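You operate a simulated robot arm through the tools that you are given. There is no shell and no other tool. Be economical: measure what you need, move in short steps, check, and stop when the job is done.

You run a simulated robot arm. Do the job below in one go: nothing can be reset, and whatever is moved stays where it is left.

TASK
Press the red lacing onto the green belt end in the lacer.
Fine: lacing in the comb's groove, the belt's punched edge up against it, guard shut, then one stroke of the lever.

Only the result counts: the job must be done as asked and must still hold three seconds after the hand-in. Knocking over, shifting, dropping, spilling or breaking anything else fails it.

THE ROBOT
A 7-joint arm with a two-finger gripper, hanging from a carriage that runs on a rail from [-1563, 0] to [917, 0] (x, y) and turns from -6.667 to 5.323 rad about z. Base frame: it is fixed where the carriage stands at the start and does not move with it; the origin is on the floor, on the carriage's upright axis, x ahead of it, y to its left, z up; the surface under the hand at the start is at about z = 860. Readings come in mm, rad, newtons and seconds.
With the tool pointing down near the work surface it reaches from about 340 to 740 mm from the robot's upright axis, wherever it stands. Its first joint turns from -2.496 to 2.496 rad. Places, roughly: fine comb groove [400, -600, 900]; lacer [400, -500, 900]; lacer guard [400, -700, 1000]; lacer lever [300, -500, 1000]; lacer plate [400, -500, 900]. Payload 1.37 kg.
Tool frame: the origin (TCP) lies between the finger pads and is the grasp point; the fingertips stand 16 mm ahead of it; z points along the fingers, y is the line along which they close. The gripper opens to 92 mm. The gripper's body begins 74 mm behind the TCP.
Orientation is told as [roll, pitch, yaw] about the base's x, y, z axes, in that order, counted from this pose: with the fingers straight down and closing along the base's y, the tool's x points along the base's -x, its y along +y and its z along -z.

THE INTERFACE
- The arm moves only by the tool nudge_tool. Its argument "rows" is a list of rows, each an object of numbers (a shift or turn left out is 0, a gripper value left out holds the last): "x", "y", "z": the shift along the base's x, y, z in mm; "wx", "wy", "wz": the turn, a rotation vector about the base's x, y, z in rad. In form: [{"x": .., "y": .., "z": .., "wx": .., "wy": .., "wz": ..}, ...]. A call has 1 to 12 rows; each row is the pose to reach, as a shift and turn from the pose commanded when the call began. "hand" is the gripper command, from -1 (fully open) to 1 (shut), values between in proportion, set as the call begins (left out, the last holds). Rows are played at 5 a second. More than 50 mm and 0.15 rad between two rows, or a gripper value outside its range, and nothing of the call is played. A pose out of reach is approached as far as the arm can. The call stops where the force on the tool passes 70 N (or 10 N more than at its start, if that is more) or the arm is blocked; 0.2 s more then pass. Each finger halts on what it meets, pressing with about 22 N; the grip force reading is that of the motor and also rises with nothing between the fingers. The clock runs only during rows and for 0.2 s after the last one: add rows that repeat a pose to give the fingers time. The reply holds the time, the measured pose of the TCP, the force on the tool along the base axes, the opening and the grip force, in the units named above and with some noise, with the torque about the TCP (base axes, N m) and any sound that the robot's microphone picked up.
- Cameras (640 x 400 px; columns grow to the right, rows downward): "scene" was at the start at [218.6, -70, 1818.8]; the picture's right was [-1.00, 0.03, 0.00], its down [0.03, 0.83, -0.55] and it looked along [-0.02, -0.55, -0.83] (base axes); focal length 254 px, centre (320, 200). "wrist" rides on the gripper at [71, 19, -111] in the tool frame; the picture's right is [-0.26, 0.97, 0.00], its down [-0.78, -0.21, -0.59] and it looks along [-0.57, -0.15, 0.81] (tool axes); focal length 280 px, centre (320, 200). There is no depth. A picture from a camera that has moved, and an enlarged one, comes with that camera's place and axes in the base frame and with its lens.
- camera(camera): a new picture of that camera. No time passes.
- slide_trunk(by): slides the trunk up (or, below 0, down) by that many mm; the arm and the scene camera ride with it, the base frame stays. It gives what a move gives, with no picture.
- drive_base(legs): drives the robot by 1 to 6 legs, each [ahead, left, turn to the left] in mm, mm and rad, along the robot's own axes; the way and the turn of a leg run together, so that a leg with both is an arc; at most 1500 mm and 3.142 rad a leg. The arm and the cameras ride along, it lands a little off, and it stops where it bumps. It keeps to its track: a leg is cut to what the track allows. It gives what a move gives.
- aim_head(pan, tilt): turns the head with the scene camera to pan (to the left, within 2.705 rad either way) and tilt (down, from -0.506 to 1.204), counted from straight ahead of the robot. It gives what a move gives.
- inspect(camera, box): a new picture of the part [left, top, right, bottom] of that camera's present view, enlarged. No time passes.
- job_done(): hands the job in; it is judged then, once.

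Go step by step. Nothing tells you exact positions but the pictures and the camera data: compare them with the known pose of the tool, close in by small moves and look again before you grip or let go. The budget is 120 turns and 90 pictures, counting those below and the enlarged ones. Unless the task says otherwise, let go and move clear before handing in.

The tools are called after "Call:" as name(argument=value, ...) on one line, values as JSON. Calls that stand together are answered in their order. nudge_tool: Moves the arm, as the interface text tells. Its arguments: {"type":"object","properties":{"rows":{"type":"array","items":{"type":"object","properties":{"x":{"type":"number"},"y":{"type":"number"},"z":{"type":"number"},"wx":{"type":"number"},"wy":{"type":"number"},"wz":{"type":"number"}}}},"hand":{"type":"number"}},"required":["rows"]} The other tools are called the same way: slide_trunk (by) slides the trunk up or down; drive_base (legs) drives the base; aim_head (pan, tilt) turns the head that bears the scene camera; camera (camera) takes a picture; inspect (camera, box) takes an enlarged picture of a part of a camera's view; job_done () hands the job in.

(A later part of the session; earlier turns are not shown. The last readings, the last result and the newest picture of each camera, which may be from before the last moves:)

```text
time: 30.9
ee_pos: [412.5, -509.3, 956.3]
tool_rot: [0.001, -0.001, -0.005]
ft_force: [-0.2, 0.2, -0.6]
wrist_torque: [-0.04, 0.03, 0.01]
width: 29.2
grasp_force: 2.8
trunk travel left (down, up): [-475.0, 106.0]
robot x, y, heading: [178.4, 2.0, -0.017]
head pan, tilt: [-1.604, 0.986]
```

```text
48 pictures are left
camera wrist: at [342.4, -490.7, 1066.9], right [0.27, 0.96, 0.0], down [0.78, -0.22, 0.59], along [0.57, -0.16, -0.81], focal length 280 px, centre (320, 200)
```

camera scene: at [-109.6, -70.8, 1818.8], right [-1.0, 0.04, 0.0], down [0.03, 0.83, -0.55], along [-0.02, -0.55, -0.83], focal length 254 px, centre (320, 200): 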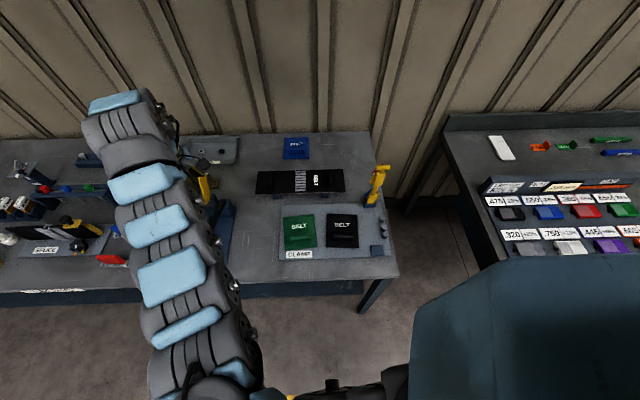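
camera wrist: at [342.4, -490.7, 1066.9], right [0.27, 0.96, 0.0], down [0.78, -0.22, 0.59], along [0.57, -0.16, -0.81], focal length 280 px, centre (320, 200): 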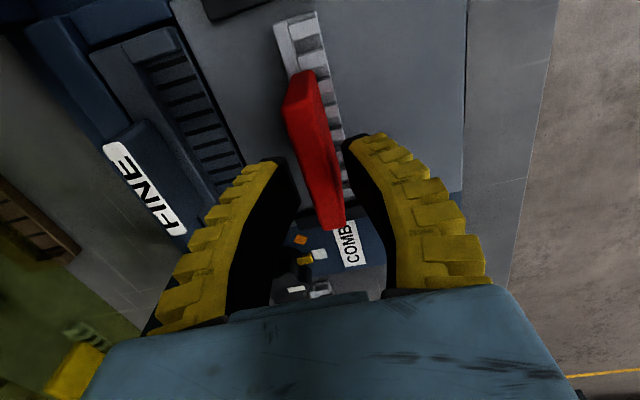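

The lacing stands upright on the plate with its top at z≈950, and the tips overlap it by about 10 mm. I'll close and lift.

Call:
nudge_tool(hand=1, rows=[{"z": -1}, {"z": -1}, {"z": -1}, {"z": -1}, {"z": -1}])

Call:
nudge_tool(rows=[{"z": 10}, {"z": 30}, {"z": 45}, {"z": 45}])

Call:
camera(camera="wrist")

```text
time: 32.1
ee_pos: [411.1, -509.4, 954.7]
tool_rot: [0.001, 0.0, -0.005]
ft_force: [-0.5, 1.2, 12.5]
wrist_torque: [0.01, 0.0, -0.02]
width: 11.8
grasp_force: 21.7
trunk travel left (down, up): [-475.0, 106.0]
robot x, y, heading: [179.5, 1.3, -0.006]
head pan, tilt: [-1.604, 0.986]
```

```text
time: 33.1
ee_pos: [412.9, -509.8, 1000.2]
tool_rot: [0.001, -0.001, -0.005]
ft_force: [-0.2, -0.1, -0.9]
wrist_torque: [0.03, -0.05, 0.0]
width: 5.7
grasp_force: 22.2
trunk travel left (down, up): [-475.0, 106.0]
robot x, y, heading: [175.7, 2.0, -0.007]
head pan, tilt: [-1.604, 0.986]
```

```text
47 pictures are left
camera wrist: at [342.3, -490.8, 1110.2], right [0.27, 0.96, 0.0], down [0.78, -0.22, 0.59], along [0.57, -0.16, -0.81], focal length 280 px, centre (320, 200)
```

wrist: 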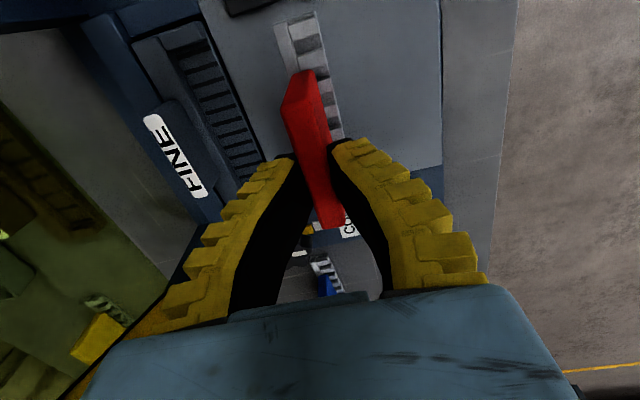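

The lacing is held high on the tab. I'll move back over the groove and lower to just inside the pocket.

Call:
nudge_tool(rows=[{"y": -40}, {"x": -1, "y": -77}, {"x": -1, "y": -77, "z": -8}, {"x": -1, "y": -77, "z": -16}, {"x": -1, "y": -77, "z": -16}])

Call:
inspect(camera="wrist", box=[220, 0, 380, 100])

Call:
inspect(camera="scene", box=[290, 200, 340, 230])

```text
time: 34.4
ee_pos: [408.9, -587.6, 983.2]
tool_rot: [-0.001, 0.0, -0.005]
ft_force: [-0.1, -0.6, -0.6]
wrist_torque: [0.0, -0.02, -0.02]
width: 5.9
grasp_force: 22.4
trunk travel left (down, up): [-475.0, 106.0]
robot x, y, heading: [180.4, -0.6, -0.009]
head pan, tilt: [-1.604, 0.986]
```

```text
4.00 times, centred on (300, 50) of wrist
camera zoom: at [339.8, -568.2, 1093.8], right [0.27, 0.96, 0.0], down [0.78, -0.22, 0.59], along [0.57, -0.16, -0.81], focal length 1122 px, centre (400, 800)
```

zoom: 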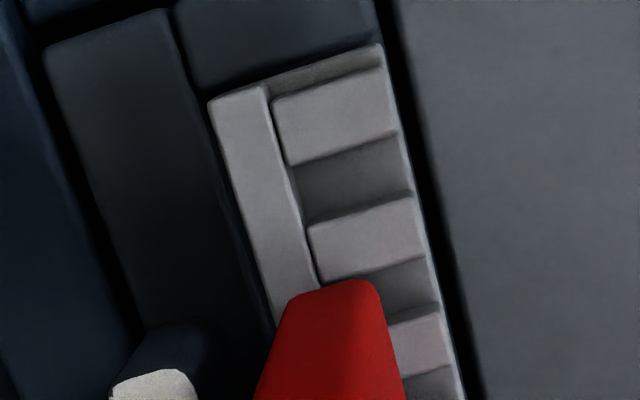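

```text
12.80 times, centred on (315, 215) of scene
camera zoom: at [396.9, -71.8, 1818.8], right [-1.0, 0.04, 0.0], down [0.03, 0.83, -0.55], along [-0.02, -0.55, -0.83], focal length 3254 px, centre (384, 8)
```

zoom: 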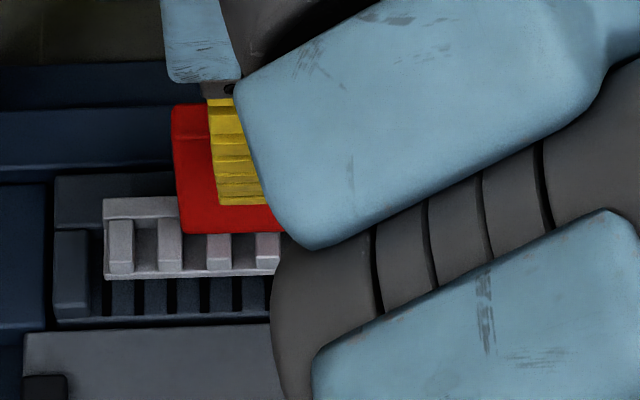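

I'll shift +2 in x and +0.5 in y and keep lowering.

Call:
nudge_tool(rows=[{"x": 2, "y": 0.5}, {"x": 2, "y": 0.5, "z": -5}, {"x": 2, "y": 0.5, "z": -10}, {"x": 2, "y": 0.5, "z": -14}, {"x": 2, "y": 0.5, "z": -14}])

Call:
inspect(camera="wrist", box=[220, 0, 380, 100])

Call:
inspect(camera="scene", box=[290, 200, 340, 230])

```text
time: 35.5
ee_pos: [412.1, -586.7, 969.5]
tool_rot: [-0.001, -0.001, -0.004]
ft_force: [-0.3, 0.9, 0.1]
wrist_torque: [-0.02, -0.01, 0.0]
width: 6.0
grasp_force: 22.2
trunk travel left (down, up): [-475.0, 106.0]
robot x, y, heading: [177.5, 2.0, -0.011]
head pan, tilt: [-1.604, 0.986]
```

```text
4.00 times, centred on (300, 50) of wrist
camera zoom: at [342.5, -567.2, 1080.2], right [0.27, 0.96, 0.0], down [0.78, -0.22, 0.59], along [0.57, -0.16, -0.81], focal length 1122 px, centre (400, 800)
```

zoom: 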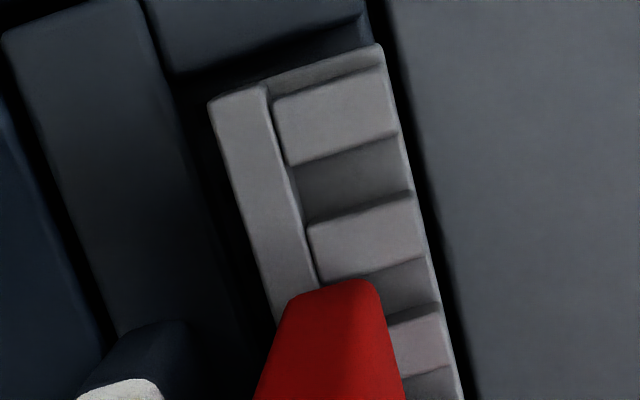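

```text
12.80 times, centred on (315, 215) of scene
camera zoom: at [396.9, -71.8, 1818.8], right [-1.0, 0.04, 0.0], down [0.03, 0.83, -0.55], along [-0.02, -0.55, -0.83], focal length 3254 px, centre (384, 8)
```

zoom: 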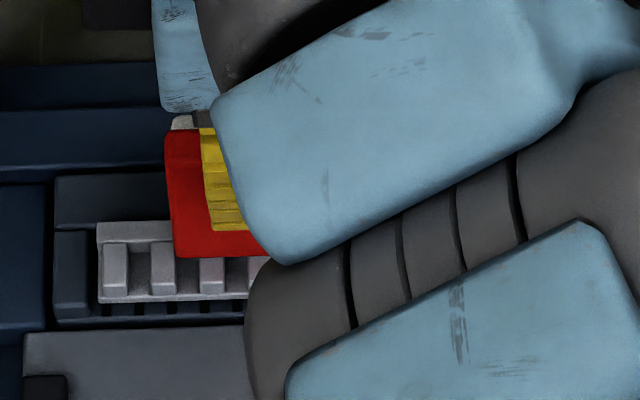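

Call:
nudge_tool(rows=[{"y": -0.8}, {"y": -0.8, "z": -2}, {"y": -0.8, "z": -4}, {"y": -0.8, "z": -4}])

```text
time: 36.5
ee_pos: [410.4, -586.7, 965.3]
tool_rot: [0.001, -0.001, -0.005]
ft_force: [-0.3, -0.9, -0.2]
wrist_torque: [-0.01, -0.02, -0.01]
width: 5.9
grasp_force: 22.1
trunk travel left (down, up): [-475.0, 106.0]
robot x, y, heading: [176.1, 3.5, -0.016]
head pan, tilt: [-1.604, 0.986]
```

No contact this time, which confirms the finger was hitting the handle before. I'll continue down.

Call:
nudge_tool(rows=[{"z": -2}, {"z": -4}, {"z": -4}])

Call:
inspect(camera="scene", box=[290, 200, 340, 230])

```text
time: 37.4
ee_pos: [411.3, -587.2, 961.6]
tool_rot: [0.0, 0.001, -0.005]
ft_force: [-0.5, -0.3, -0.8]
wrist_torque: [0.03, -0.01, -0.03]
width: 6.0
grasp_force: 22.0
trunk travel left (down, up): [-475.0, 106.0]
robot x, y, heading: [179.1, -0.3, -0.011]
head pan, tilt: [-1.604, 0.986]
```

```text
12.80 times, centred on (315, 215) of scene
camera zoom: at [396.9, -71.8, 1818.8], right [-1.0, 0.04, 0.0], down [0.03, 0.83, -0.55], along [-0.02, -0.55, -0.83], focal length 3254 px, centre (384, 8)
```

zoom: 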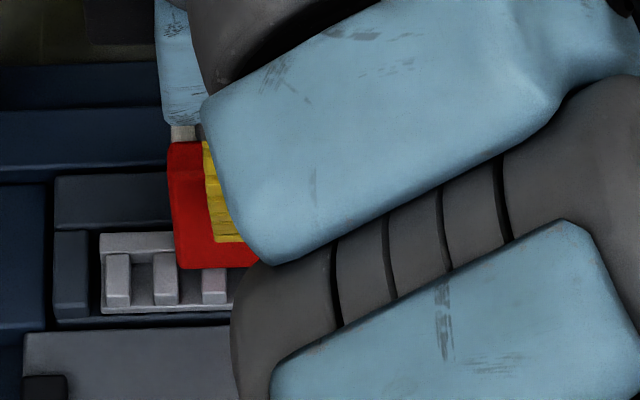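

Nearly seated: the lacing's front edge is at the comb's front edge. I'll take a few more small steps until the floor pushes back.

Call:
nudge_tool(rows=[{"z": -2}, {"z": -3}, {"z": -3}])

Call:
nudge_tool(rows=[{"z": -1.5}, {"z": -2}, {"z": -2}])

```text
time: 38.1
ee_pos: [412.1, -586.9, 957.3]
tool_rot: [0.001, -0.001, -0.006]
ft_force: [0.2, -1.2, -0.9]
wrist_torque: [0.02, 0.0, -0.01]
width: 6.1
grasp_force: 21.7
trunk travel left (down, up): [-475.0, 106.0]
robot x, y, heading: [179.7, -2.1, -0.01]
head pan, tilt: [-1.604, 0.986]
```

```text
time: 39.0
ee_pos: [411.7, -587.5, 956.8]
tool_rot: [0.001, 0.0, -0.006]
ft_force: [-2.3, 0.3, 5.7]
wrist_torque: [0.03, 0.12, 0.01]
width: 8.0
grasp_force: 21.5
trunk travel left (down, up): [-475.0, 106.0]
robot x, y, heading: [177.0, -0.4, -0.006]
head pan, tilt: [-1.604, 0.986]
```

It's on the floor of the pocket (same contact signature as on the plate). I'll open just enough, rise and look.

Call:
nudge_tool(hand=0.72, rows=[{}, {}, {"z": 3}, {"z": 10}, {"z": 30}, {"z": 60}, {"z": 90}])

Call:
nudge_tool(rows=[{"x": 0, "y": 40}, {"x": 0, "y": 80}, {"x": -20, "y": 110}])

Call:
camera(camera="wrist")

```text
time: 40.5
ee_pos: [412.6, -587.2, 1047.0]
tool_rot: [0.0, -0.001, -0.007]
ft_force: [0.5, 0.4, -0.2]
wrist_torque: [-0.03, -0.02, 0.0]
width: 17.4
grasp_force: 3.1
trunk travel left (down, up): [-475.0, 106.0]
robot x, y, heading: [179.0, -0.3, -0.01]
head pan, tilt: [-1.604, 0.986]
```

```text
time: 41.4
ee_pos: [391.3, -477.2, 1045.8]
tool_rot: [0.0, 0.0, -0.004]
ft_force: [0.2, -0.6, 0.0]
wrist_torque: [0.05, 0.04, 0.02]
width: 17.2
grasp_force: 3.3
trunk travel left (down, up): [-475.0, 106.0]
robot x, y, heading: [180.0, 3.2, -0.005]
head pan, tilt: [-1.604, 0.986]
```

```text
41 pictures are left
camera wrist: at [321.3, -458.3, 1156.9], right [0.27, 0.96, 0.0], down [0.78, -0.22, 0.59], along [0.57, -0.16, -0.81], focal length 280 px, centre (320, 200)
```

wrist: 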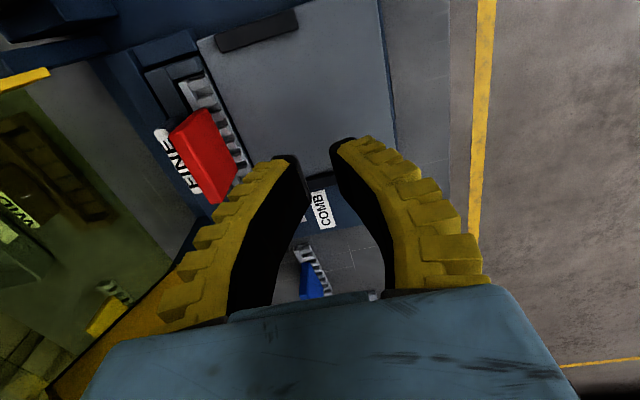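

The lacing sits upright in the groove. Next I'll fetch the green belt: raise over the lever and travel to a viewpoint beside the belt tray.

Call:
nudge_tool(hand=0.2, rows=[{"z": 45}, {"x": -45, "z": 65}, {"x": -95, "z": 65}, {"x": -145, "z": 65}, {"x": -195, "z": 65}, {"x": -245, "z": 65}, {"x": -295, "z": 65}, {"x": -345, "z": 65}, {"x": -395, "z": 65}, {"x": -445, "z": 65}, {"x": -495, "z": 65}, {"x": -545, "z": 65}])

Call:
camera(camera="wrist")

Call:
inspect(camera="scene", box=[250, 130, 390, 260])

```text
time: 44.0
ee_pos: [-152.6, -478.8, 1109.9]
tool_rot: [-0.001, -0.003, -0.003]
ft_force: [0.2, 0.7, -1.1]
wrist_torque: [0.01, 0.06, -0.03]
width: 40.3
grasp_force: 2.3
out of reach, approached as far as the arm can: row 2, 3, 4, 5, 6, 7, 8
trunk travel left (down, up): [-475.0, 106.0]
robot x, y, heading: [180.6, -1.8, -0.01]
head pan, tilt: [-1.604, 0.986]
```

```text
40 pictures are left
camera wrist: at [-222.5, -459.5, 1222.4], right [0.26, 0.96, 0.0], down [0.78, -0.21, 0.59], along [0.57, -0.16, -0.81], focal length 280 px, centre (320, 200)
```

wrist: 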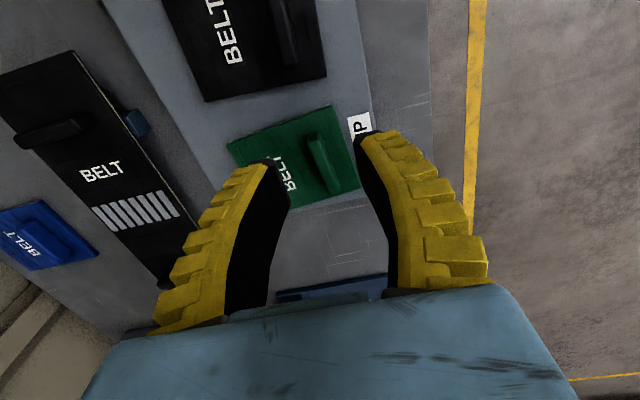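

```text
3.08 times, centred on (320, 195) of scene
camera zoom: at [397.1, -71.8, 1818.9], right [-1.0, 0.04, 0.0], down [0.03, 0.83, -0.55], along [-0.02, -0.55, -0.83], focal length 782 px, centre (320, 215)
```

zoom: 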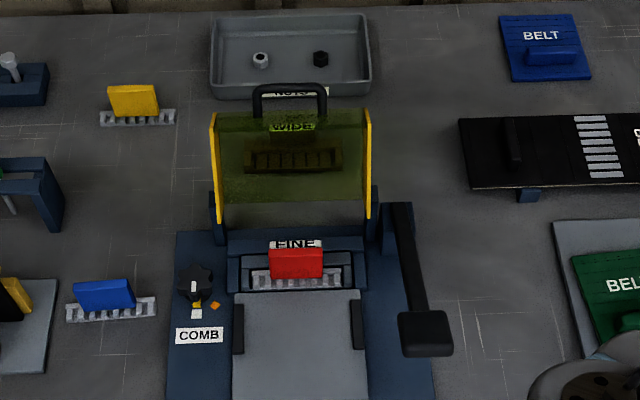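

The lacing looks properly seated, and the plate rails' inner faces are at about x 337 to 477. I'll zoom on the green belt in the wrist view to get its pose.

Call:
inspect(camera="wrist", box=[220, 95, 380, 215])

```text
3.33 times, centred on (300, 155) of wrist
camera zoom: at [-222.5, -459.5, 1222.4], right [0.26, 0.96, 0.0], down [0.78, -0.21, 0.59], along [0.57, -0.16, -0.81], focal length 935 px, centre (387, 350)
```

zoom: 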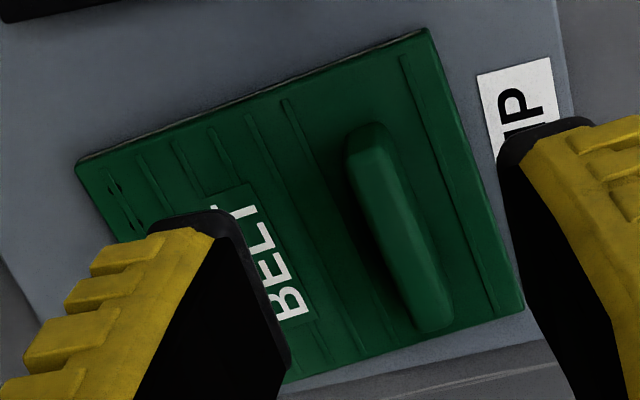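

Belt center is at about (−43.5,−541), yaw +0.092, size 129×149 mm, and the handle bar center is at about (−47,−503.5). I'll move over the handle, turn to match and descend partway.

Call:
nudge_tool(hand=-0.1, rows=[{"x": 35, "y": -8, "wz": 0.03, "z": -20}, {"x": 70, "y": -16, "wz": 0.06, "z": -50}, {"x": 105, "y": -24, "wz": 0.095, "z": -80}, {"x": 105.6, "y": -24.7, "wz": 0.095, "z": -125}, {"x": 105.6, "y": -24.7, "wz": 0.095, "z": -170}, {"x": 105.6, "y": -24.7, "wz": 0.095, "z": -180}, {"x": 105.6, "y": -24.7, "wz": 0.095, "z": -180}])

Call:
camera(camera="wrist")

Call:
inspect(camera="scene", box=[360, 190, 480, 265])

```text
time: 45.5
ee_pos: [-47.6, -501.6, 931.5]
tool_rot: [0.0, -0.001, 0.092]
ft_force: [-0.3, 0.3, -0.4]
wrist_torque: [0.0, 0.03, 0.0]
width: 53.6
grasp_force: 2.2
trunk travel left (down, up): [-475.0, 106.0]
robot x, y, heading: [177.8, -2.4, -0.006]
head pan, tilt: [-1.604, 0.986]
```

```text
37 pictures are left
camera wrist: at [-118.8, -488.8, 1041.6], right [0.17, 0.98, 0.0], down [0.8, -0.14, 0.59], along [0.58, -0.1, -0.81], focal length 280 px, centre (320, 200)
```

wrist: 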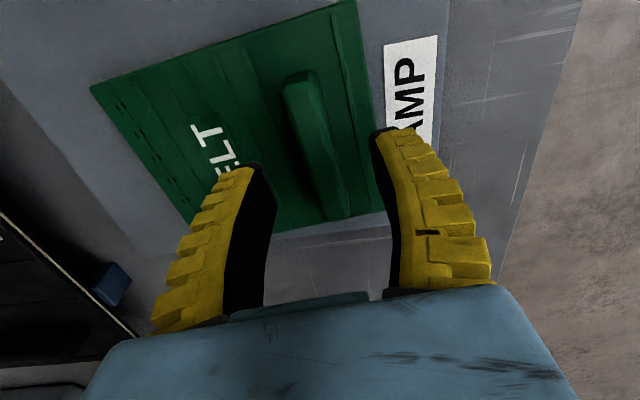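

```text
5.33 times, centred on (420, 228) of scene
camera zoom: at [396.9, -71.8, 1818.8], right [-1.0, 0.04, 0.0], down [0.03, 0.83, -0.55], along [-0.02, -0.55, -0.83], focal length 1356 px, centre (-213, 53)
```

zoom: 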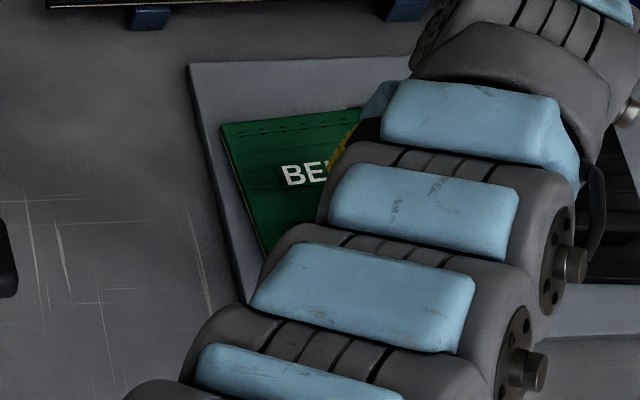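

The handle is between the fingers. I'll lower gradually and grip.

Call:
nudge_tool(rows=[{"x": -2, "y": -1.2, "z": -12}, {"x": -2, "y": -1.2, "z": -24}, {"x": -2, "y": -1.2, "z": -35}, {"x": -2, "y": -1.2, "z": -35}])

Call:
camera(camera="wrist")

```text
time: 46.5
ee_pos: [-48.9, -503.2, 897.8]
tool_rot: [-0.002, 0.0, 0.091]
ft_force: [1.7, -1.0, 8.7]
wrist_torque: [0.28, 0.02, -0.15]
width: 49.8
grasp_force: 1.7
trunk travel left (down, up): [-475.0, 106.0]
robot x, y, heading: [180.8, 1.8, -0.007]
head pan, tilt: [-1.604, 0.986]
```

```text
35 pictures are left
camera wrist: at [-119.9, -490.9, 1008.7], right [0.17, 0.98, 0.0], down [0.8, -0.14, 0.59], along [0.58, -0.1, -0.81], focal length 280 px, centre (320, 200)
```

wrist: 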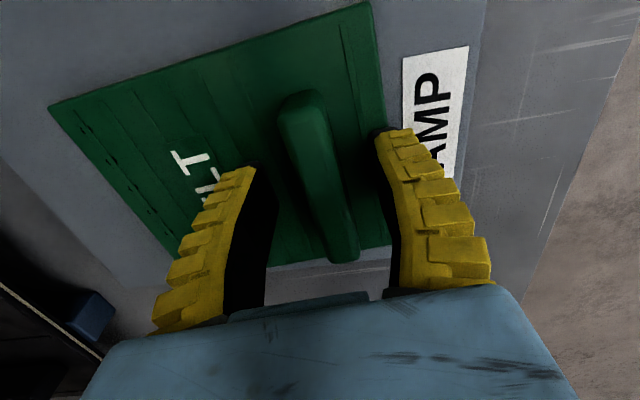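

The tips just touched the belt surface (top ≈ z 882). I'll rise 1.5 mm and close on the handle.

Call:
nudge_tool(hand=1, rows=[{"z": 1.5}, {"z": 1.5}, {"z": 1.5}, {"z": 1.5}, {"z": 1.5}])

Call:
nudge_tool(rows=[{"z": 5}, {"z": 20}, {"z": 45}, {"z": 80}, {"z": 110}, {"z": 110}])

Call:
camera(camera="wrist")

```text
time: 47.8
ee_pos: [-49.9, -502.8, 898.6]
tool_rot: [-0.001, 0.0, 0.089]
ft_force: [0.2, -0.3, -3.2]
wrist_torque: [0.0, -0.01, 0.03]
width: 9.8
grasp_force: 21.8
trunk travel left (down, up): [-475.0, 106.0]
robot x, y, heading: [184.6, -5.2, -0.014]
head pan, tilt: [-1.604, 0.986]
```

```text
time: 49.1
ee_pos: [-47.8, -503.3, 1009.1]
tool_rot: [-0.001, 0.0, 0.092]
ft_force: [1.3, -0.3, -0.1]
wrist_torque: [0.02, 0.03, -0.01]
width: 0.0
grasp_force: 22.2
trunk travel left (down, up): [-475.0, 106.0]
robot x, y, heading: [175.9, -0.0, -0.009]
head pan, tilt: [-1.604, 0.986]
```

```text
34 pictures are left
camera wrist: at [-119.7, -490.6, 1119.8], right [0.17, 0.98, 0.0], down [0.8, -0.14, 0.59], along [0.58, -0.1, -0.81], focal length 280 px, centre (320, 200)
```

wrist: 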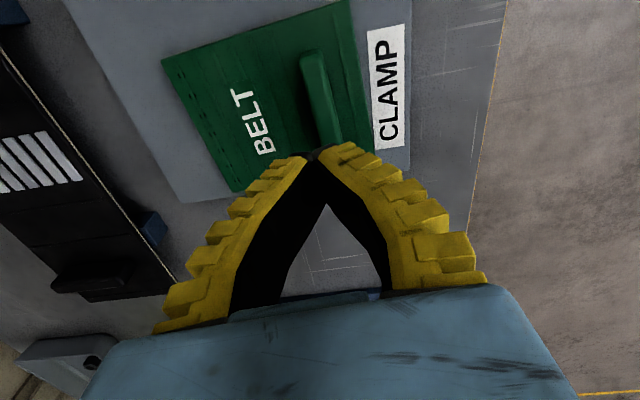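

The grip slipped off and the belt stays in place. I'll look at the handle shape more closely.

Call:
inspect(camera="wrist", box=[270, 20, 370, 170])

```text
2.67 times, centred on (320, 95) of wrist
camera zoom: at [-119.7, -490.6, 1119.8], right [0.17, 0.98, 0.0], down [0.8, -0.14, 0.59], along [0.58, -0.1, -0.81], focal length 748 px, centre (320, 480)
```

zoom: 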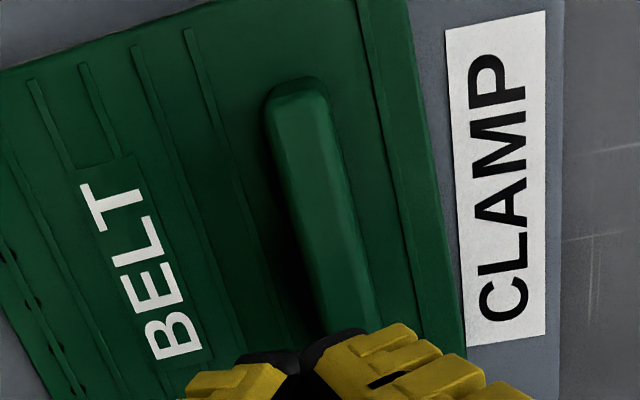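

The handle position and height look right, so I'll try again with the grip nearly touching the belt, lifting in tiny increments and watching force and width.

Call:
nudge_tool(hand=0.2, rows=[{"x": -2}, {"x": -2, "y": 1}, {"x": -2, "y": 1, "z": -40}, {"x": -2, "y": 1, "z": -80}, {"x": -2, "y": 1, "z": -105}, {"x": -2, "y": 1, "z": -110}, {"x": -2, "y": 1, "z": -110}])

Call:
nudge_tool(hand=1, rows=[{}, {}, {}, {}, {}, {}, {}, {}])

Call:
nudge_tool(rows=[{"z": 1}, {"z": 2}, {"z": 3}])

```text
time: 50.8
ee_pos: [-51.2, -502.1, 897.9]
tool_rot: [0.0, 0.001, 0.09]
ft_force: [2.1, 0.2, 7.7]
wrist_torque: [0.04, -0.02, -0.03]
width: 38.2
grasp_force: 0.7
trunk travel left (down, up): [-475.0, 106.0]
robot x, y, heading: [180.1, -3.8, -0.008]
head pan, tilt: [-1.604, 0.986]
```

```text
time: 52.5
ee_pos: [-50.1, -502.4, 896.0]
tool_rot: [0.001, 0.001, 0.09]
ft_force: [0.3, 3.3, 7.1]
wrist_torque: [0.04, 0.01, 0.02]
width: 13.1
grasp_force: 22.3
trunk travel left (down, up): [-475.0, 106.0]
robot x, y, heading: [181.2, 5.7, -0.011]
head pan, tilt: [-1.604, 0.986]
```

```text
time: 53.4
ee_pos: [-51.3, -500.6, 899.8]
tool_rot: [-0.001, 0.0, 0.091]
ft_force: [-0.3, 0.0, -2.5]
wrist_torque: [0.0, 0.07, 0.06]
width: 9.6
grasp_force: 22.0
trunk travel left (down, up): [-475.0, 106.0]
robot x, y, heading: [177.1, 1.6, -0.011]
head pan, tilt: [-1.604, 0.986]
```

Call:
nudge_tool(rows=[{"z": 1.5}, {"z": 3}, {"z": 4}, {"z": 4}])

Call:
inspect(camera="wrist", box=[220, 40, 420, 280])

```text
time: 54.4
ee_pos: [-50.4, -501.6, 906.0]
tool_rot: [-0.001, 0.0, 0.088]
ft_force: [-1.5, 0.6, -3.1]
wrist_torque: [0.1, 0.03, -0.03]
width: 9.7
grasp_force: 21.5
trunk travel left (down, up): [-475.0, 106.0]
robot x, y, heading: [178.4, 0.4, -0.005]
head pan, tilt: [-1.604, 0.986]
```

```text
1.67 times, centred on (320, 160) of wrist
camera zoom: at [-121.8, -489.3, 1016.1], right [0.17, 0.98, 0.0], down [0.8, -0.14, 0.59], along [0.58, -0.1, -0.81], focal length 467 px, centre (320, 267)
```

zoom: 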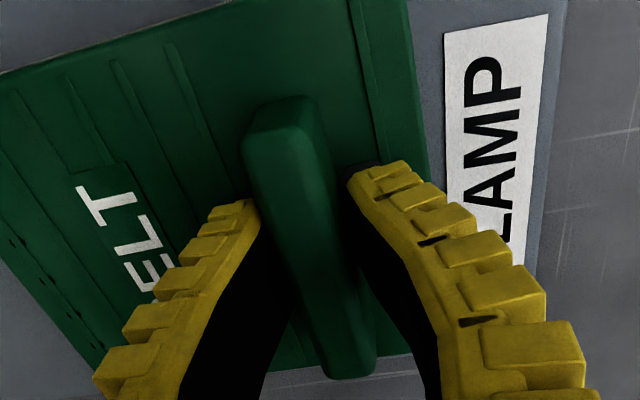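

The handle is held with a steady 3 N load, so it may already be lifting. I'll continue slowly.

Call:
nudge_tool(rows=[{"z": 2}, {"z": 4}, {"z": 6}, {"z": 8}, {"z": 10}, {"z": 12}, {"z": 12}])

Call:
inspect(camera="wrist", box=[220, 40, 420, 280])

```text
time: 56.0
ee_pos: [-50.9, -502.1, 917.7]
tool_rot: [0.0, 0.0, 0.09]
ft_force: [-1.1, 0.6, -3.6]
wrist_torque: [0.14, 0.02, 0.01]
width: 9.5
grasp_force: 21.6
trunk travel left (down, up): [-475.0, 106.0]
robot x, y, heading: [177.2, 3.5, -0.012]
head pan, tilt: [-1.604, 0.986]
```

```text
1.67 times, centred on (320, 160) of wrist
camera zoom: at [-121.6, -489.8, 1028.2], right [0.17, 0.98, 0.0], down [0.8, -0.14, 0.59], along [0.58, -0.1, -0.81], focal length 467 px, centre (320, 267)
```

zoom: 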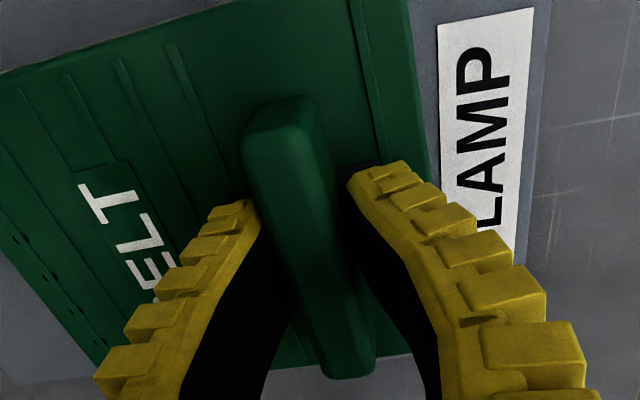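

The belt rises with the hand. I'll lift gently to z≈1110 so it clears the raised lever knob (top ≈ z 1060).

Call:
nudge_tool(rows=[{"z": 8}, {"z": 17}, {"z": 26}, {"z": 35}, {"z": 44}, {"z": 53}, {"z": 62}, {"z": 71}, {"z": 80}, {"z": 89}, {"z": 96}, {"z": 98}])

Call:
nudge_tool(rows=[{"z": 8}, {"z": 17}, {"z": 26}, {"z": 35}, {"z": 44}, {"z": 53}, {"z": 62}, {"z": 71}, {"z": 80}, {"z": 89}, {"z": 95}, {"z": 97}])

Call:
camera(camera="wrist")

Call:
camera(camera="scene")

```text
time: 58.5
ee_pos: [-51.3, -501.1, 1016.0]
tool_rot: [0.002, 0.0, 0.089]
ft_force: [0.0, -0.5, -3.0]
wrist_torque: [0.11, 0.01, 0.03]
width: 9.6
grasp_force: 21.6
trunk travel left (down, up): [-475.0, 106.0]
robot x, y, heading: [180.5, -3.0, -0.014]
head pan, tilt: [-1.604, 0.986]
```

```text
time: 61.1
ee_pos: [-50.8, -502.4, 1112.3]
tool_rot: [0.0, 0.0, 0.09]
ft_force: [-0.1, 0.5, -2.8]
wrist_torque: [0.08, 0.04, 0.01]
width: 9.4
grasp_force: 22.3
trunk travel left (down, up): [-475.0, 106.0]
robot x, y, heading: [174.8, 5.2, -0.008]
head pan, tilt: [-1.604, 0.986]
```

```text
30 pictures are left
camera wrist: at [-122.1, -488.9, 1222.5], right [0.17, 0.98, 0.0], down [0.8, -0.14, 0.59], along [0.58, -0.1, -0.81], focal length 280 px, centre (320, 200)
```

wrist: 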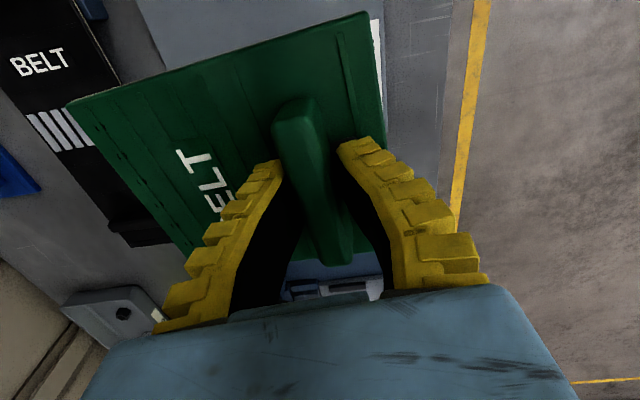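

```text
29 pictures are left
camera scene: at [396.9, -71.7, 1818.8], right [-1.0, 0.04, 0.0], down [0.03, 0.83, -0.55], along [-0.02, -0.55, -0.83], focal length 254 px, centre (320, 200)
```

scene: 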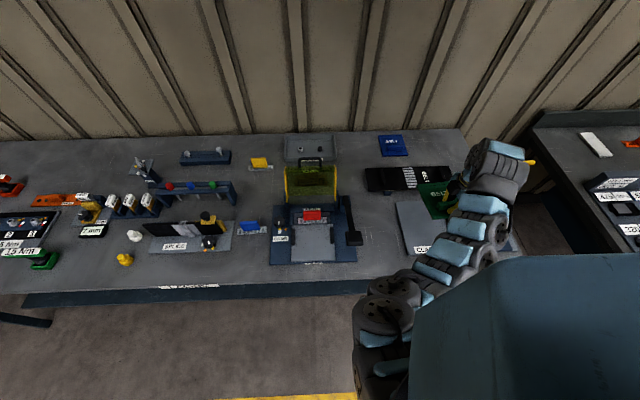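

The belt is held (drooping slightly at its punched edge). I'll straighten the yaw, then drive the base forward so the belt passes above the lever and ends up over the lacer.

Call:
nudge_tool(rows=[{"wz": -0.02}, {"wz": -0.04}, {"wz": -0.06}, {"wz": -0.08}, {"wz": -0.093}, {"wz": -0.093}])

Call:
drive_base(legs=[[454, 0, 0]])

Call:
camera(camera="wrist")

```text
time: 62.5
ee_pos: [-51.6, -500.0, 1112.1]
tool_rot: [-0.001, 0.0, -0.004]
ft_force: [0.2, -0.2, -3.4]
wrist_torque: [0.11, 0.01, 0.0]
width: 9.3
grasp_force: 21.8
trunk travel left (down, up): [-475.0, 106.0]
robot x, y, heading: [182.0, -1.7, -0.007]
head pan, tilt: [-1.604, 0.986]
```

```text
time: 65.3
ee_pos: [402.0, -499.7, 1112.5]
tool_rot: [-0.002, 0.0, -0.007]
ft_force: [-0.3, -0.4, -3.7]
wrist_torque: [0.09, 0.02, -0.02]
width: 9.5
grasp_force: 21.8
trunk travel left (down, up): [-475.0, 106.0]
robot x, y, heading: [636.7, -2.6, -0.011]
head pan, tilt: [-1.604, 0.986]
```

```text
28 pictures are left
camera wrist: at [332.6, -480.9, 1222.8], right [0.27, 0.96, 0.0], down [0.78, -0.22, 0.59], along [0.57, -0.16, -0.81], focal length 280 px, centre (320, 200)
```

wrist: 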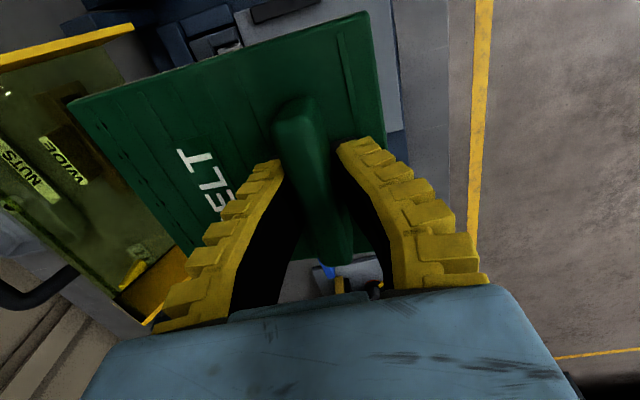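

Now I'll move +y so the punched edge stays short of the lacing, and start lowering.

Call:
nudge_tool(rows=[{"x": 1, "y": 12}, {"x": 2, "y": 24}, {"x": 2, "y": 36}, {"x": 2, "y": 48}, {"x": 2, "y": 49, "z": -12}, {"x": 2, "y": 49, "z": -26}, {"x": 2, "y": 49, "z": -42}, {"x": 2, "y": 49, "z": -58}, {"x": 2, "y": 49, "z": -74}, {"x": 2, "y": 49, "z": -90}, {"x": 2, "y": 49, "z": -100}, {"x": 2, "y": 49, "z": -100}])

Call:
nudge_tool(rows=[{"z": -12}, {"z": -24}, {"z": -36}, {"z": -48}, {"z": -60}, {"z": -68}, {"z": -70}, {"z": -70}])

Call:
camera(camera="wrist")

Call:
camera(camera="scene")

```text
time: 67.9
ee_pos: [404.9, -450.6, 1012.5]
tool_rot: [-0.003, 0.001, -0.006]
ft_force: [-0.2, -0.9, -2.3]
wrist_torque: [0.08, 0.01, -0.03]
width: 9.4
grasp_force: 22.3
trunk travel left (down, up): [-475.0, 106.0]
robot x, y, heading: [634.6, -3.4, -0.009]
head pan, tilt: [-1.604, 0.986]
```

```text
time: 69.7
ee_pos: [404.2, -451.7, 942.0]
tool_rot: [0.0, 0.0, -0.007]
ft_force: [0.7, 0.3, -2.8]
wrist_torque: [0.13, 0.03, -0.01]
width: 9.6
grasp_force: 21.6
trunk travel left (down, up): [-475.0, 106.0]
robot x, y, heading: [636.6, -0.4, -0.011]
head pan, tilt: [-1.604, 0.986]
```

```text
27 pictures are left
camera wrist: at [334.6, -432.2, 1052.9], right [0.27, 0.96, 0.0], down [0.78, -0.22, 0.59], along [0.57, -0.16, -0.81], focal length 280 px, centre (320, 200)
```

wrist: 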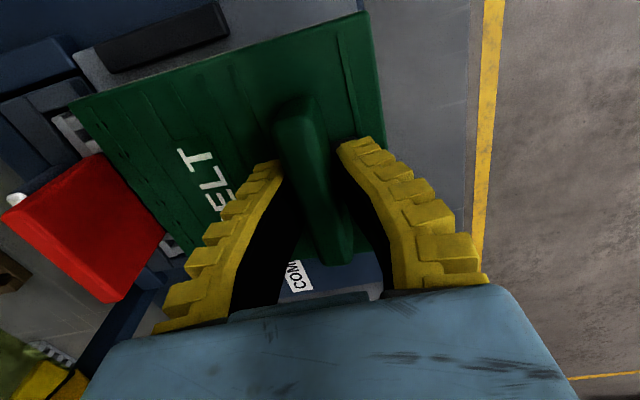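

```text
26 pictures are left
camera scene: at [851.8, -72.4, 1818.8], right [-1.0, 0.04, 0.0], down [0.04, 0.83, -0.55], along [-0.02, -0.55, -0.83], focal length 254 px, centre (320, 200)
```

scene: 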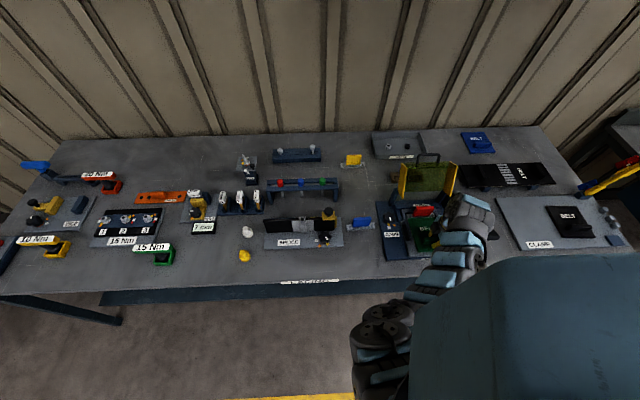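

I'll aim the head at the lacer and lower the belt further.

Call:
aim_head(pan=-2.28, tilt=0.95)

Call:
nudge_tool(rows=[{"z": -6}, {"z": -12}, {"z": -15}, {"z": -15}])

Call:
inspect(camera="scene", box=[270, 155, 370, 245])

```text
time: 70.7
ee_pos: [405.0, -452.0, 942.5]
tool_rot: [0.001, 0.001, -0.007]
ft_force: [0.1, -0.9, -4.1]
wrist_torque: [0.05, 0.03, -0.01]
width: 9.5
grasp_force: 22.0
trunk travel left (down, up): [-475.0, 106.0]
robot x, y, heading: [634.1, -0.3, -0.012]
head pan, tilt: [-2.279, 0.949]
```

```text
time: 71.7
ee_pos: [405.8, -450.4, 926.6]
tool_rot: [0.002, -0.001, -0.006]
ft_force: [0.2, -0.1, -3.3]
wrist_torque: [0.09, 0.01, -0.05]
width: 9.7
grasp_force: 22.3
trunk travel left (down, up): [-475.0, 106.0]
robot x, y, heading: [634.3, 0.2, -0.01]
head pan, tilt: [-2.279, 0.949]
```

```text
4.44 times, centred on (320, 200) of scene
camera zoom: at [807.0, -56.6, 1821.4], right [-0.75, 0.66, 0.0], down [0.54, 0.61, -0.58], along [-0.38, -0.44, -0.81], focal length 1130 px, centre (320, 200)
```

zoom: 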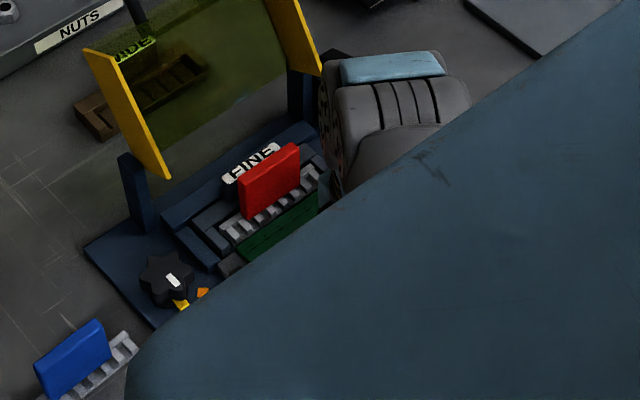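

The punched edge is visible just in front of the lacing. I'll lower further.

Call:
nudge_tool(rows=[{"z": -3}, {"z": -6}, {"z": -8}, {"z": -8}])

Call:
nudge_tool(rows=[{"z": -2}, {"z": -4}, {"z": -6}, {"z": -6}])

Call:
inspect(camera="scene", box=[295, 180, 345, 220])

```text
time: 72.7
ee_pos: [404.9, -452.2, 918.9]
tool_rot: [0.0, -0.001, -0.006]
ft_force: [0.2, 0.3, -3.3]
wrist_torque: [0.04, -0.04, 0.04]
width: 9.4
grasp_force: 22.2
trunk travel left (down, up): [-475.0, 106.0]
robot x, y, heading: [633.5, -0.5, -0.016]
head pan, tilt: [-2.279, 0.949]
```

```text
time: 73.7
ee_pos: [403.6, -451.7, 912.0]
tool_rot: [-0.001, -0.001, -0.007]
ft_force: [0.3, 0.5, -1.8]
wrist_torque: [-0.01, -0.07, 0.03]
width: 9.9
grasp_force: 22.6
trunk travel left (down, up): [-475.0, 106.0]
robot x, y, heading: [633.2, -0.7, -0.013]
head pan, tilt: [-2.279, 0.949]
```

```text
10.00 times, centred on (320, 200) of scene
camera zoom: at [807.0, -56.6, 1821.4], right [-0.75, 0.66, 0.0], down [0.54, 0.61, -0.58], along [-0.38, -0.44, -0.81], focal length 2542 px, centre (320, 200)
```

zoom: 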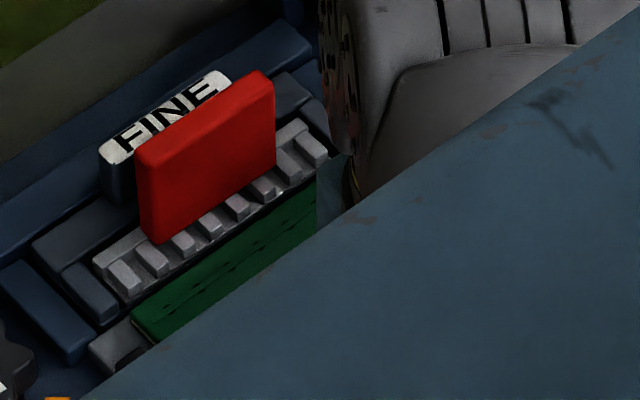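

Call:
nudge_tool(rows=[{"z": -2}, {"z": -4}, {"z": -4}])

Call:
nudge_tool(rows=[{"z": -2}, {"z": -4}, {"z": -4}])

```text
time: 74.5
ee_pos: [402.8, -450.5, 907.3]
tool_rot: [0.001, 0.0, -0.007]
ft_force: [4.3, 6.7, 13.2]
wrist_torque: [0.02, 0.06, 0.05]
width: 15.9
grasp_force: 21.9
trunk travel left (down, up): [-475.0, 106.0]
robot x, y, heading: [632.4, -2.4, -0.015]
head pan, tilt: [-2.279, 0.949]
```

```text
time: 75.3
ee_pos: [403.2, -450.9, 904.8]
tool_rot: [0.0, 0.002, -0.007]
ft_force: [9.9, 15.4, 42.0]
wrist_torque: [0.2, -0.15, 0.02]
width: 19.6
grasp_force: 21.9
trunk travel left (down, up): [-475.0, 106.0]
robot x, y, heading: [633.7, 1.9, -0.012]
head pan, tilt: [-2.279, 0.949]
```

The belt is down and I'm pressing on it (42 N), so I'll back off 4 mm and check it sits right before releasing.

Call:
nudge_tool(rows=[{"z": 2}, {"z": 4}, {"z": 4}])

Call:
camera(camera="wrist")

Call:
inspect(camera="scene", box=[295, 180, 345, 220])

```text
time: 76.1
ee_pos: [402.2, -452.3, 909.2]
tool_rot: [0.001, 0.0, -0.008]
ft_force: [1.3, 3.5, 12.8]
wrist_torque: [0.04, 0.0, 0.07]
width: 15.5
grasp_force: 22.1
trunk travel left (down, up): [-475.0, 106.0]
robot x, y, heading: [633.6, 0.7, -0.011]
head pan, tilt: [-2.279, 0.949]
```

```text
23 pictures are left
camera wrist: at [333.8, -432.0, 1019.5], right [0.27, 0.96, 0.0], down [0.78, -0.22, 0.59], along [0.57, -0.16, -0.81], focal length 280 px, centre (320, 200)
```

wrist: 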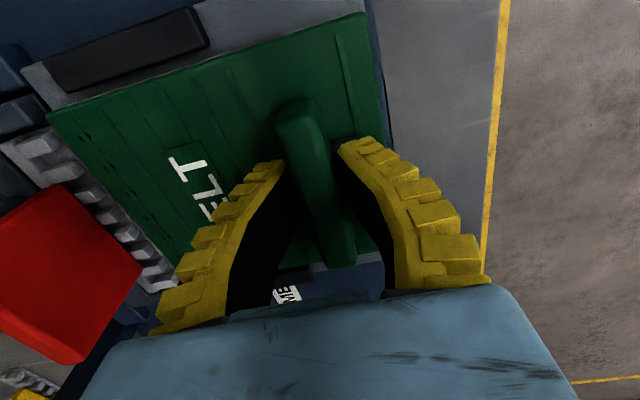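

```text
10.00 times, centred on (320, 200) of scene
camera zoom: at [806.8, -56.7, 1821.2], right [-0.75, 0.66, 0.0], down [0.54, 0.61, -0.58], along [-0.38, -0.44, -0.81], focal length 2542 px, centre (320, 200)
```

zoom: 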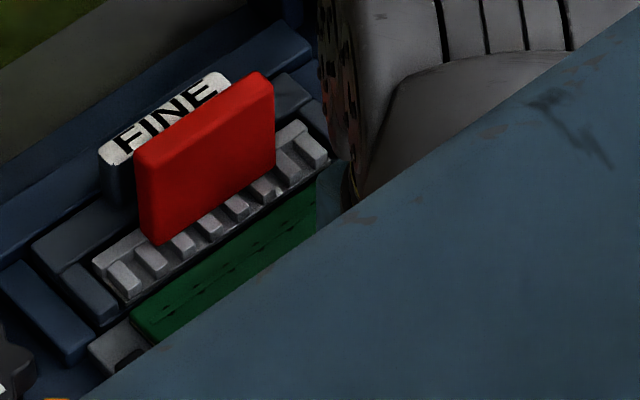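

The belt lies flat inside the rails, about 5 mm short of the lacing. Still holding it lightly, I'll slide it toward −y until it butts.

Call:
nudge_tool(rows=[{"x": 1, "z": 1.5}, {"x": 1, "y": -1.5, "z": 1.5}, {"x": 1, "y": -3, "z": 1.5}, {"x": 1, "y": -3, "z": 1.5}])

Call:
nudge_tool(rows=[{"y": -1}, {"y": -2}, {"y": -2}])

Call:
inspect(camera="scene", box=[295, 180, 345, 220])

```text
time: 77.1
ee_pos: [405.6, -453.7, 910.7]
tool_rot: [0.0, -0.001, -0.004]
ft_force: [-1.8, 3.0, 2.9]
wrist_torque: [-0.01, 0.03, 0.03]
width: 10.9
grasp_force: 21.7
trunk travel left (down, up): [-475.0, 106.0]
robot x, y, heading: [634.9, 0.2, -0.009]
head pan, tilt: [-2.279, 0.949]
```

```text
time: 77.9
ee_pos: [405.2, -456.6, 911.9]
tool_rot: [0.001, -0.001, -0.004]
ft_force: [0.0, 0.6, -2.6]
wrist_torque: [0.01, -0.1, 0.09]
width: 9.6
grasp_force: 22.5
trunk travel left (down, up): [-475.0, 106.0]
robot x, y, heading: [634.0, -1.7, -0.013]
head pan, tilt: [-2.279, 0.949]
```

```text
10.00 times, centred on (320, 200) of scene
camera zoom: at [807.1, -56.6, 1821.4], right [-0.75, 0.66, 0.0], down [0.54, 0.61, -0.58], along [-0.38, -0.44, -0.81], focal length 2542 px, centre (320, 200)
```

zoom: 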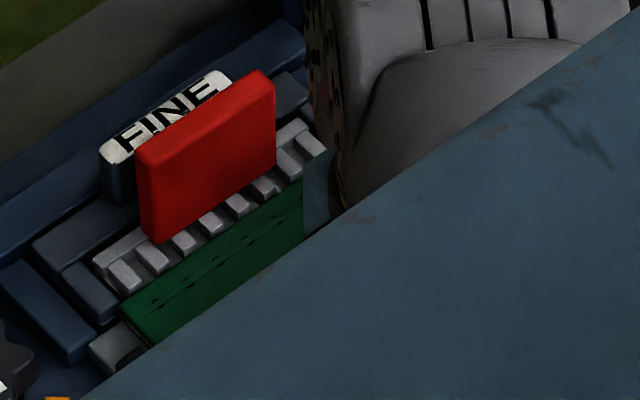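

It is almost touching. I'll keep it pressed on the plate and push the last bit.

Call:
nudge_tool(rows=[{"y": 0.5, "z": -1}, {"y": 0.5, "z": -2.5}, {"y": 0.5, "z": -2.5}])

Call:
nudge_tool(rows=[{"y": -0.8}, {"y": -1.6}, {"y": -2.2}, {"y": -2.2}])

Call:
inspect(camera="wrist", box=[0, 60, 240, 300])

```text
time: 78.7
ee_pos: [406.9, -456.5, 909.0]
tool_rot: [-0.002, -0.001, -0.006]
ft_force: [4.7, 2.1, 10.8]
wrist_torque: [0.02, -0.03, -0.01]
width: 14.3
grasp_force: 21.5
trunk travel left (down, up): [-475.0, 106.0]
robot x, y, heading: [632.9, -0.4, -0.009]
head pan, tilt: [-2.279, 0.949]
```

```text
time: 79.7
ee_pos: [404.4, -457.7, 908.9]
tool_rot: [0.002, 0.001, -0.008]
ft_force: [4.0, 11.7, 20.4]
wrist_torque: [0.28, -0.11, 0.0]
width: 16.6
grasp_force: 21.5
trunk travel left (down, up): [-475.0, 106.0]
robot x, y, heading: [635.1, 0.8, -0.015]
head pan, tilt: [-2.279, 0.949]
```

```text
1.67 times, centred on (120, 180) of wrist
camera zoom: at [336.0, -437.5, 1018.8], right [0.27, 0.96, 0.0], down [0.78, -0.22, 0.59], along [0.57, -0.16, -0.81], focal length 467 px, centre (653, 233)
```

zoom: 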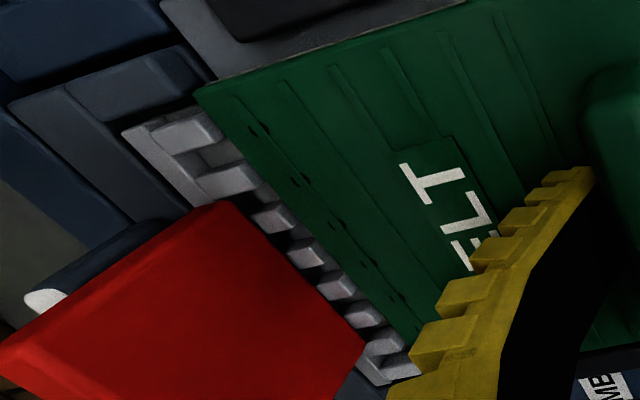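

Fy rose to about 12 N, so the belt has butted against the lacing. I'll release, rise and inspect.

Call:
nudge_tool(hand=0.2, rows=[{"y": 0.3, "z": 1}, {"y": 0.5, "z": 2}, {"y": 0.5, "z": 2}, {"y": 0.5, "z": 20}, {"y": 0.5, "z": 60}, {"y": 0.5, "z": 100}, {"y": 0.5, "z": 140}])

Call:
inspect(camera="wrist", box=[80, 20, 400, 220])

Call:
inspect(camera="scene", box=[295, 180, 345, 220])

```text
time: 81.3
ee_pos: [404.8, -458.0, 1050.6]
tool_rot: [0.0, 0.002, -0.005]
ft_force: [1.1, -0.5, 0.0]
wrist_torque: [0.0, 0.0, -0.04]
width: 40.2
grasp_force: 2.8
trunk travel left (down, up): [-475.0, 106.0]
robot x, y, heading: [634.6, 0.8, -0.008]
head pan, tilt: [-2.279, 0.949]
```

```text
2.00 times, centred on (240, 120) of wrist
camera zoom: at [336.3, -439.5, 1161.2], right [0.27, 0.96, 0.0], down [0.78, -0.22, 0.59], along [0.57, -0.16, -0.81], focal length 561 px, centre (480, 360)
```

zoom: 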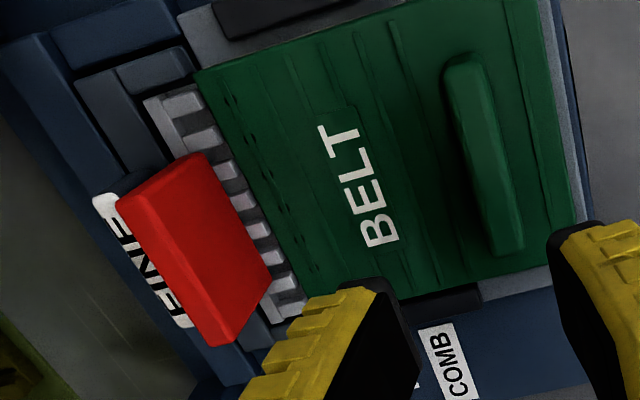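

```text
10.00 times, centred on (320, 200) of scene
camera zoom: at [807.1, -56.7, 1821.4], right [-0.75, 0.66, 0.0], down [0.54, 0.61, -0.58], along [-0.38, -0.44, -0.81], focal length 2542 px, centre (320, 200)
```

zoom: 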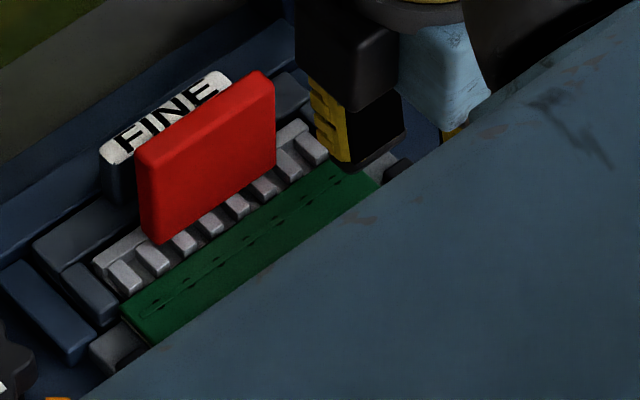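

The belt looks flush with the lacing. To be sure, I'll give the handle a gentle push toward −y with closed fingers from its front side.

Call:
nudge_tool(hand=1, rows=[{"x": 3, "y": 14}, {"x": 3, "y": 25}, {"x": 3, "y": 25, "z": -40}, {"x": 3, "y": 25, "z": -80}, {"x": 3, "y": 25, "z": -115}, {"x": 3, "y": 25, "z": -133}, {"x": 3, "y": 25, "z": -133}])

Call:
nudge_tool(rows=[{"y": -2}, {"y": -4}, {"y": -6}, {"y": -7}, {"y": -7}])

```text
time: 82.7
ee_pos: [406.6, -432.9, 929.4]
tool_rot: [-0.001, 0.001, -0.006]
ft_force: [14.6, 22.4, 47.6]
wrist_torque: [-0.7, -0.11, 0.27]
width: 0.0
grasp_force: 21.9
trunk travel left (down, up): [-475.0, 106.0]
robot x, y, heading: [637.4, -2.3, -0.015]
head pan, tilt: [-2.279, 0.949]
stopped in row 6: the force on the tool passed its limit at 90 N (the readings are from after the stop); the commanded pose is now the measured one
```

```text
time: 83.4
ee_pos: [405.3, -435.3, 929.2]
tool_rot: [0.004, 0.002, -0.007]
ft_force: [19.1, 31.7, 51.1]
wrist_torque: [-0.68, -0.12, 0.23]
width: 0.9
grasp_force: 22.2
trunk travel left (down, up): [-475.0, 106.0]
robot x, y, heading: [632.6, 2.8, -0.013]
head pan, tilt: [-2.279, 0.949]
stopped in row 3: the force on the tool passed its limit at 72 N (the readings are from after the stop); the commanded pose is now the measured one
```

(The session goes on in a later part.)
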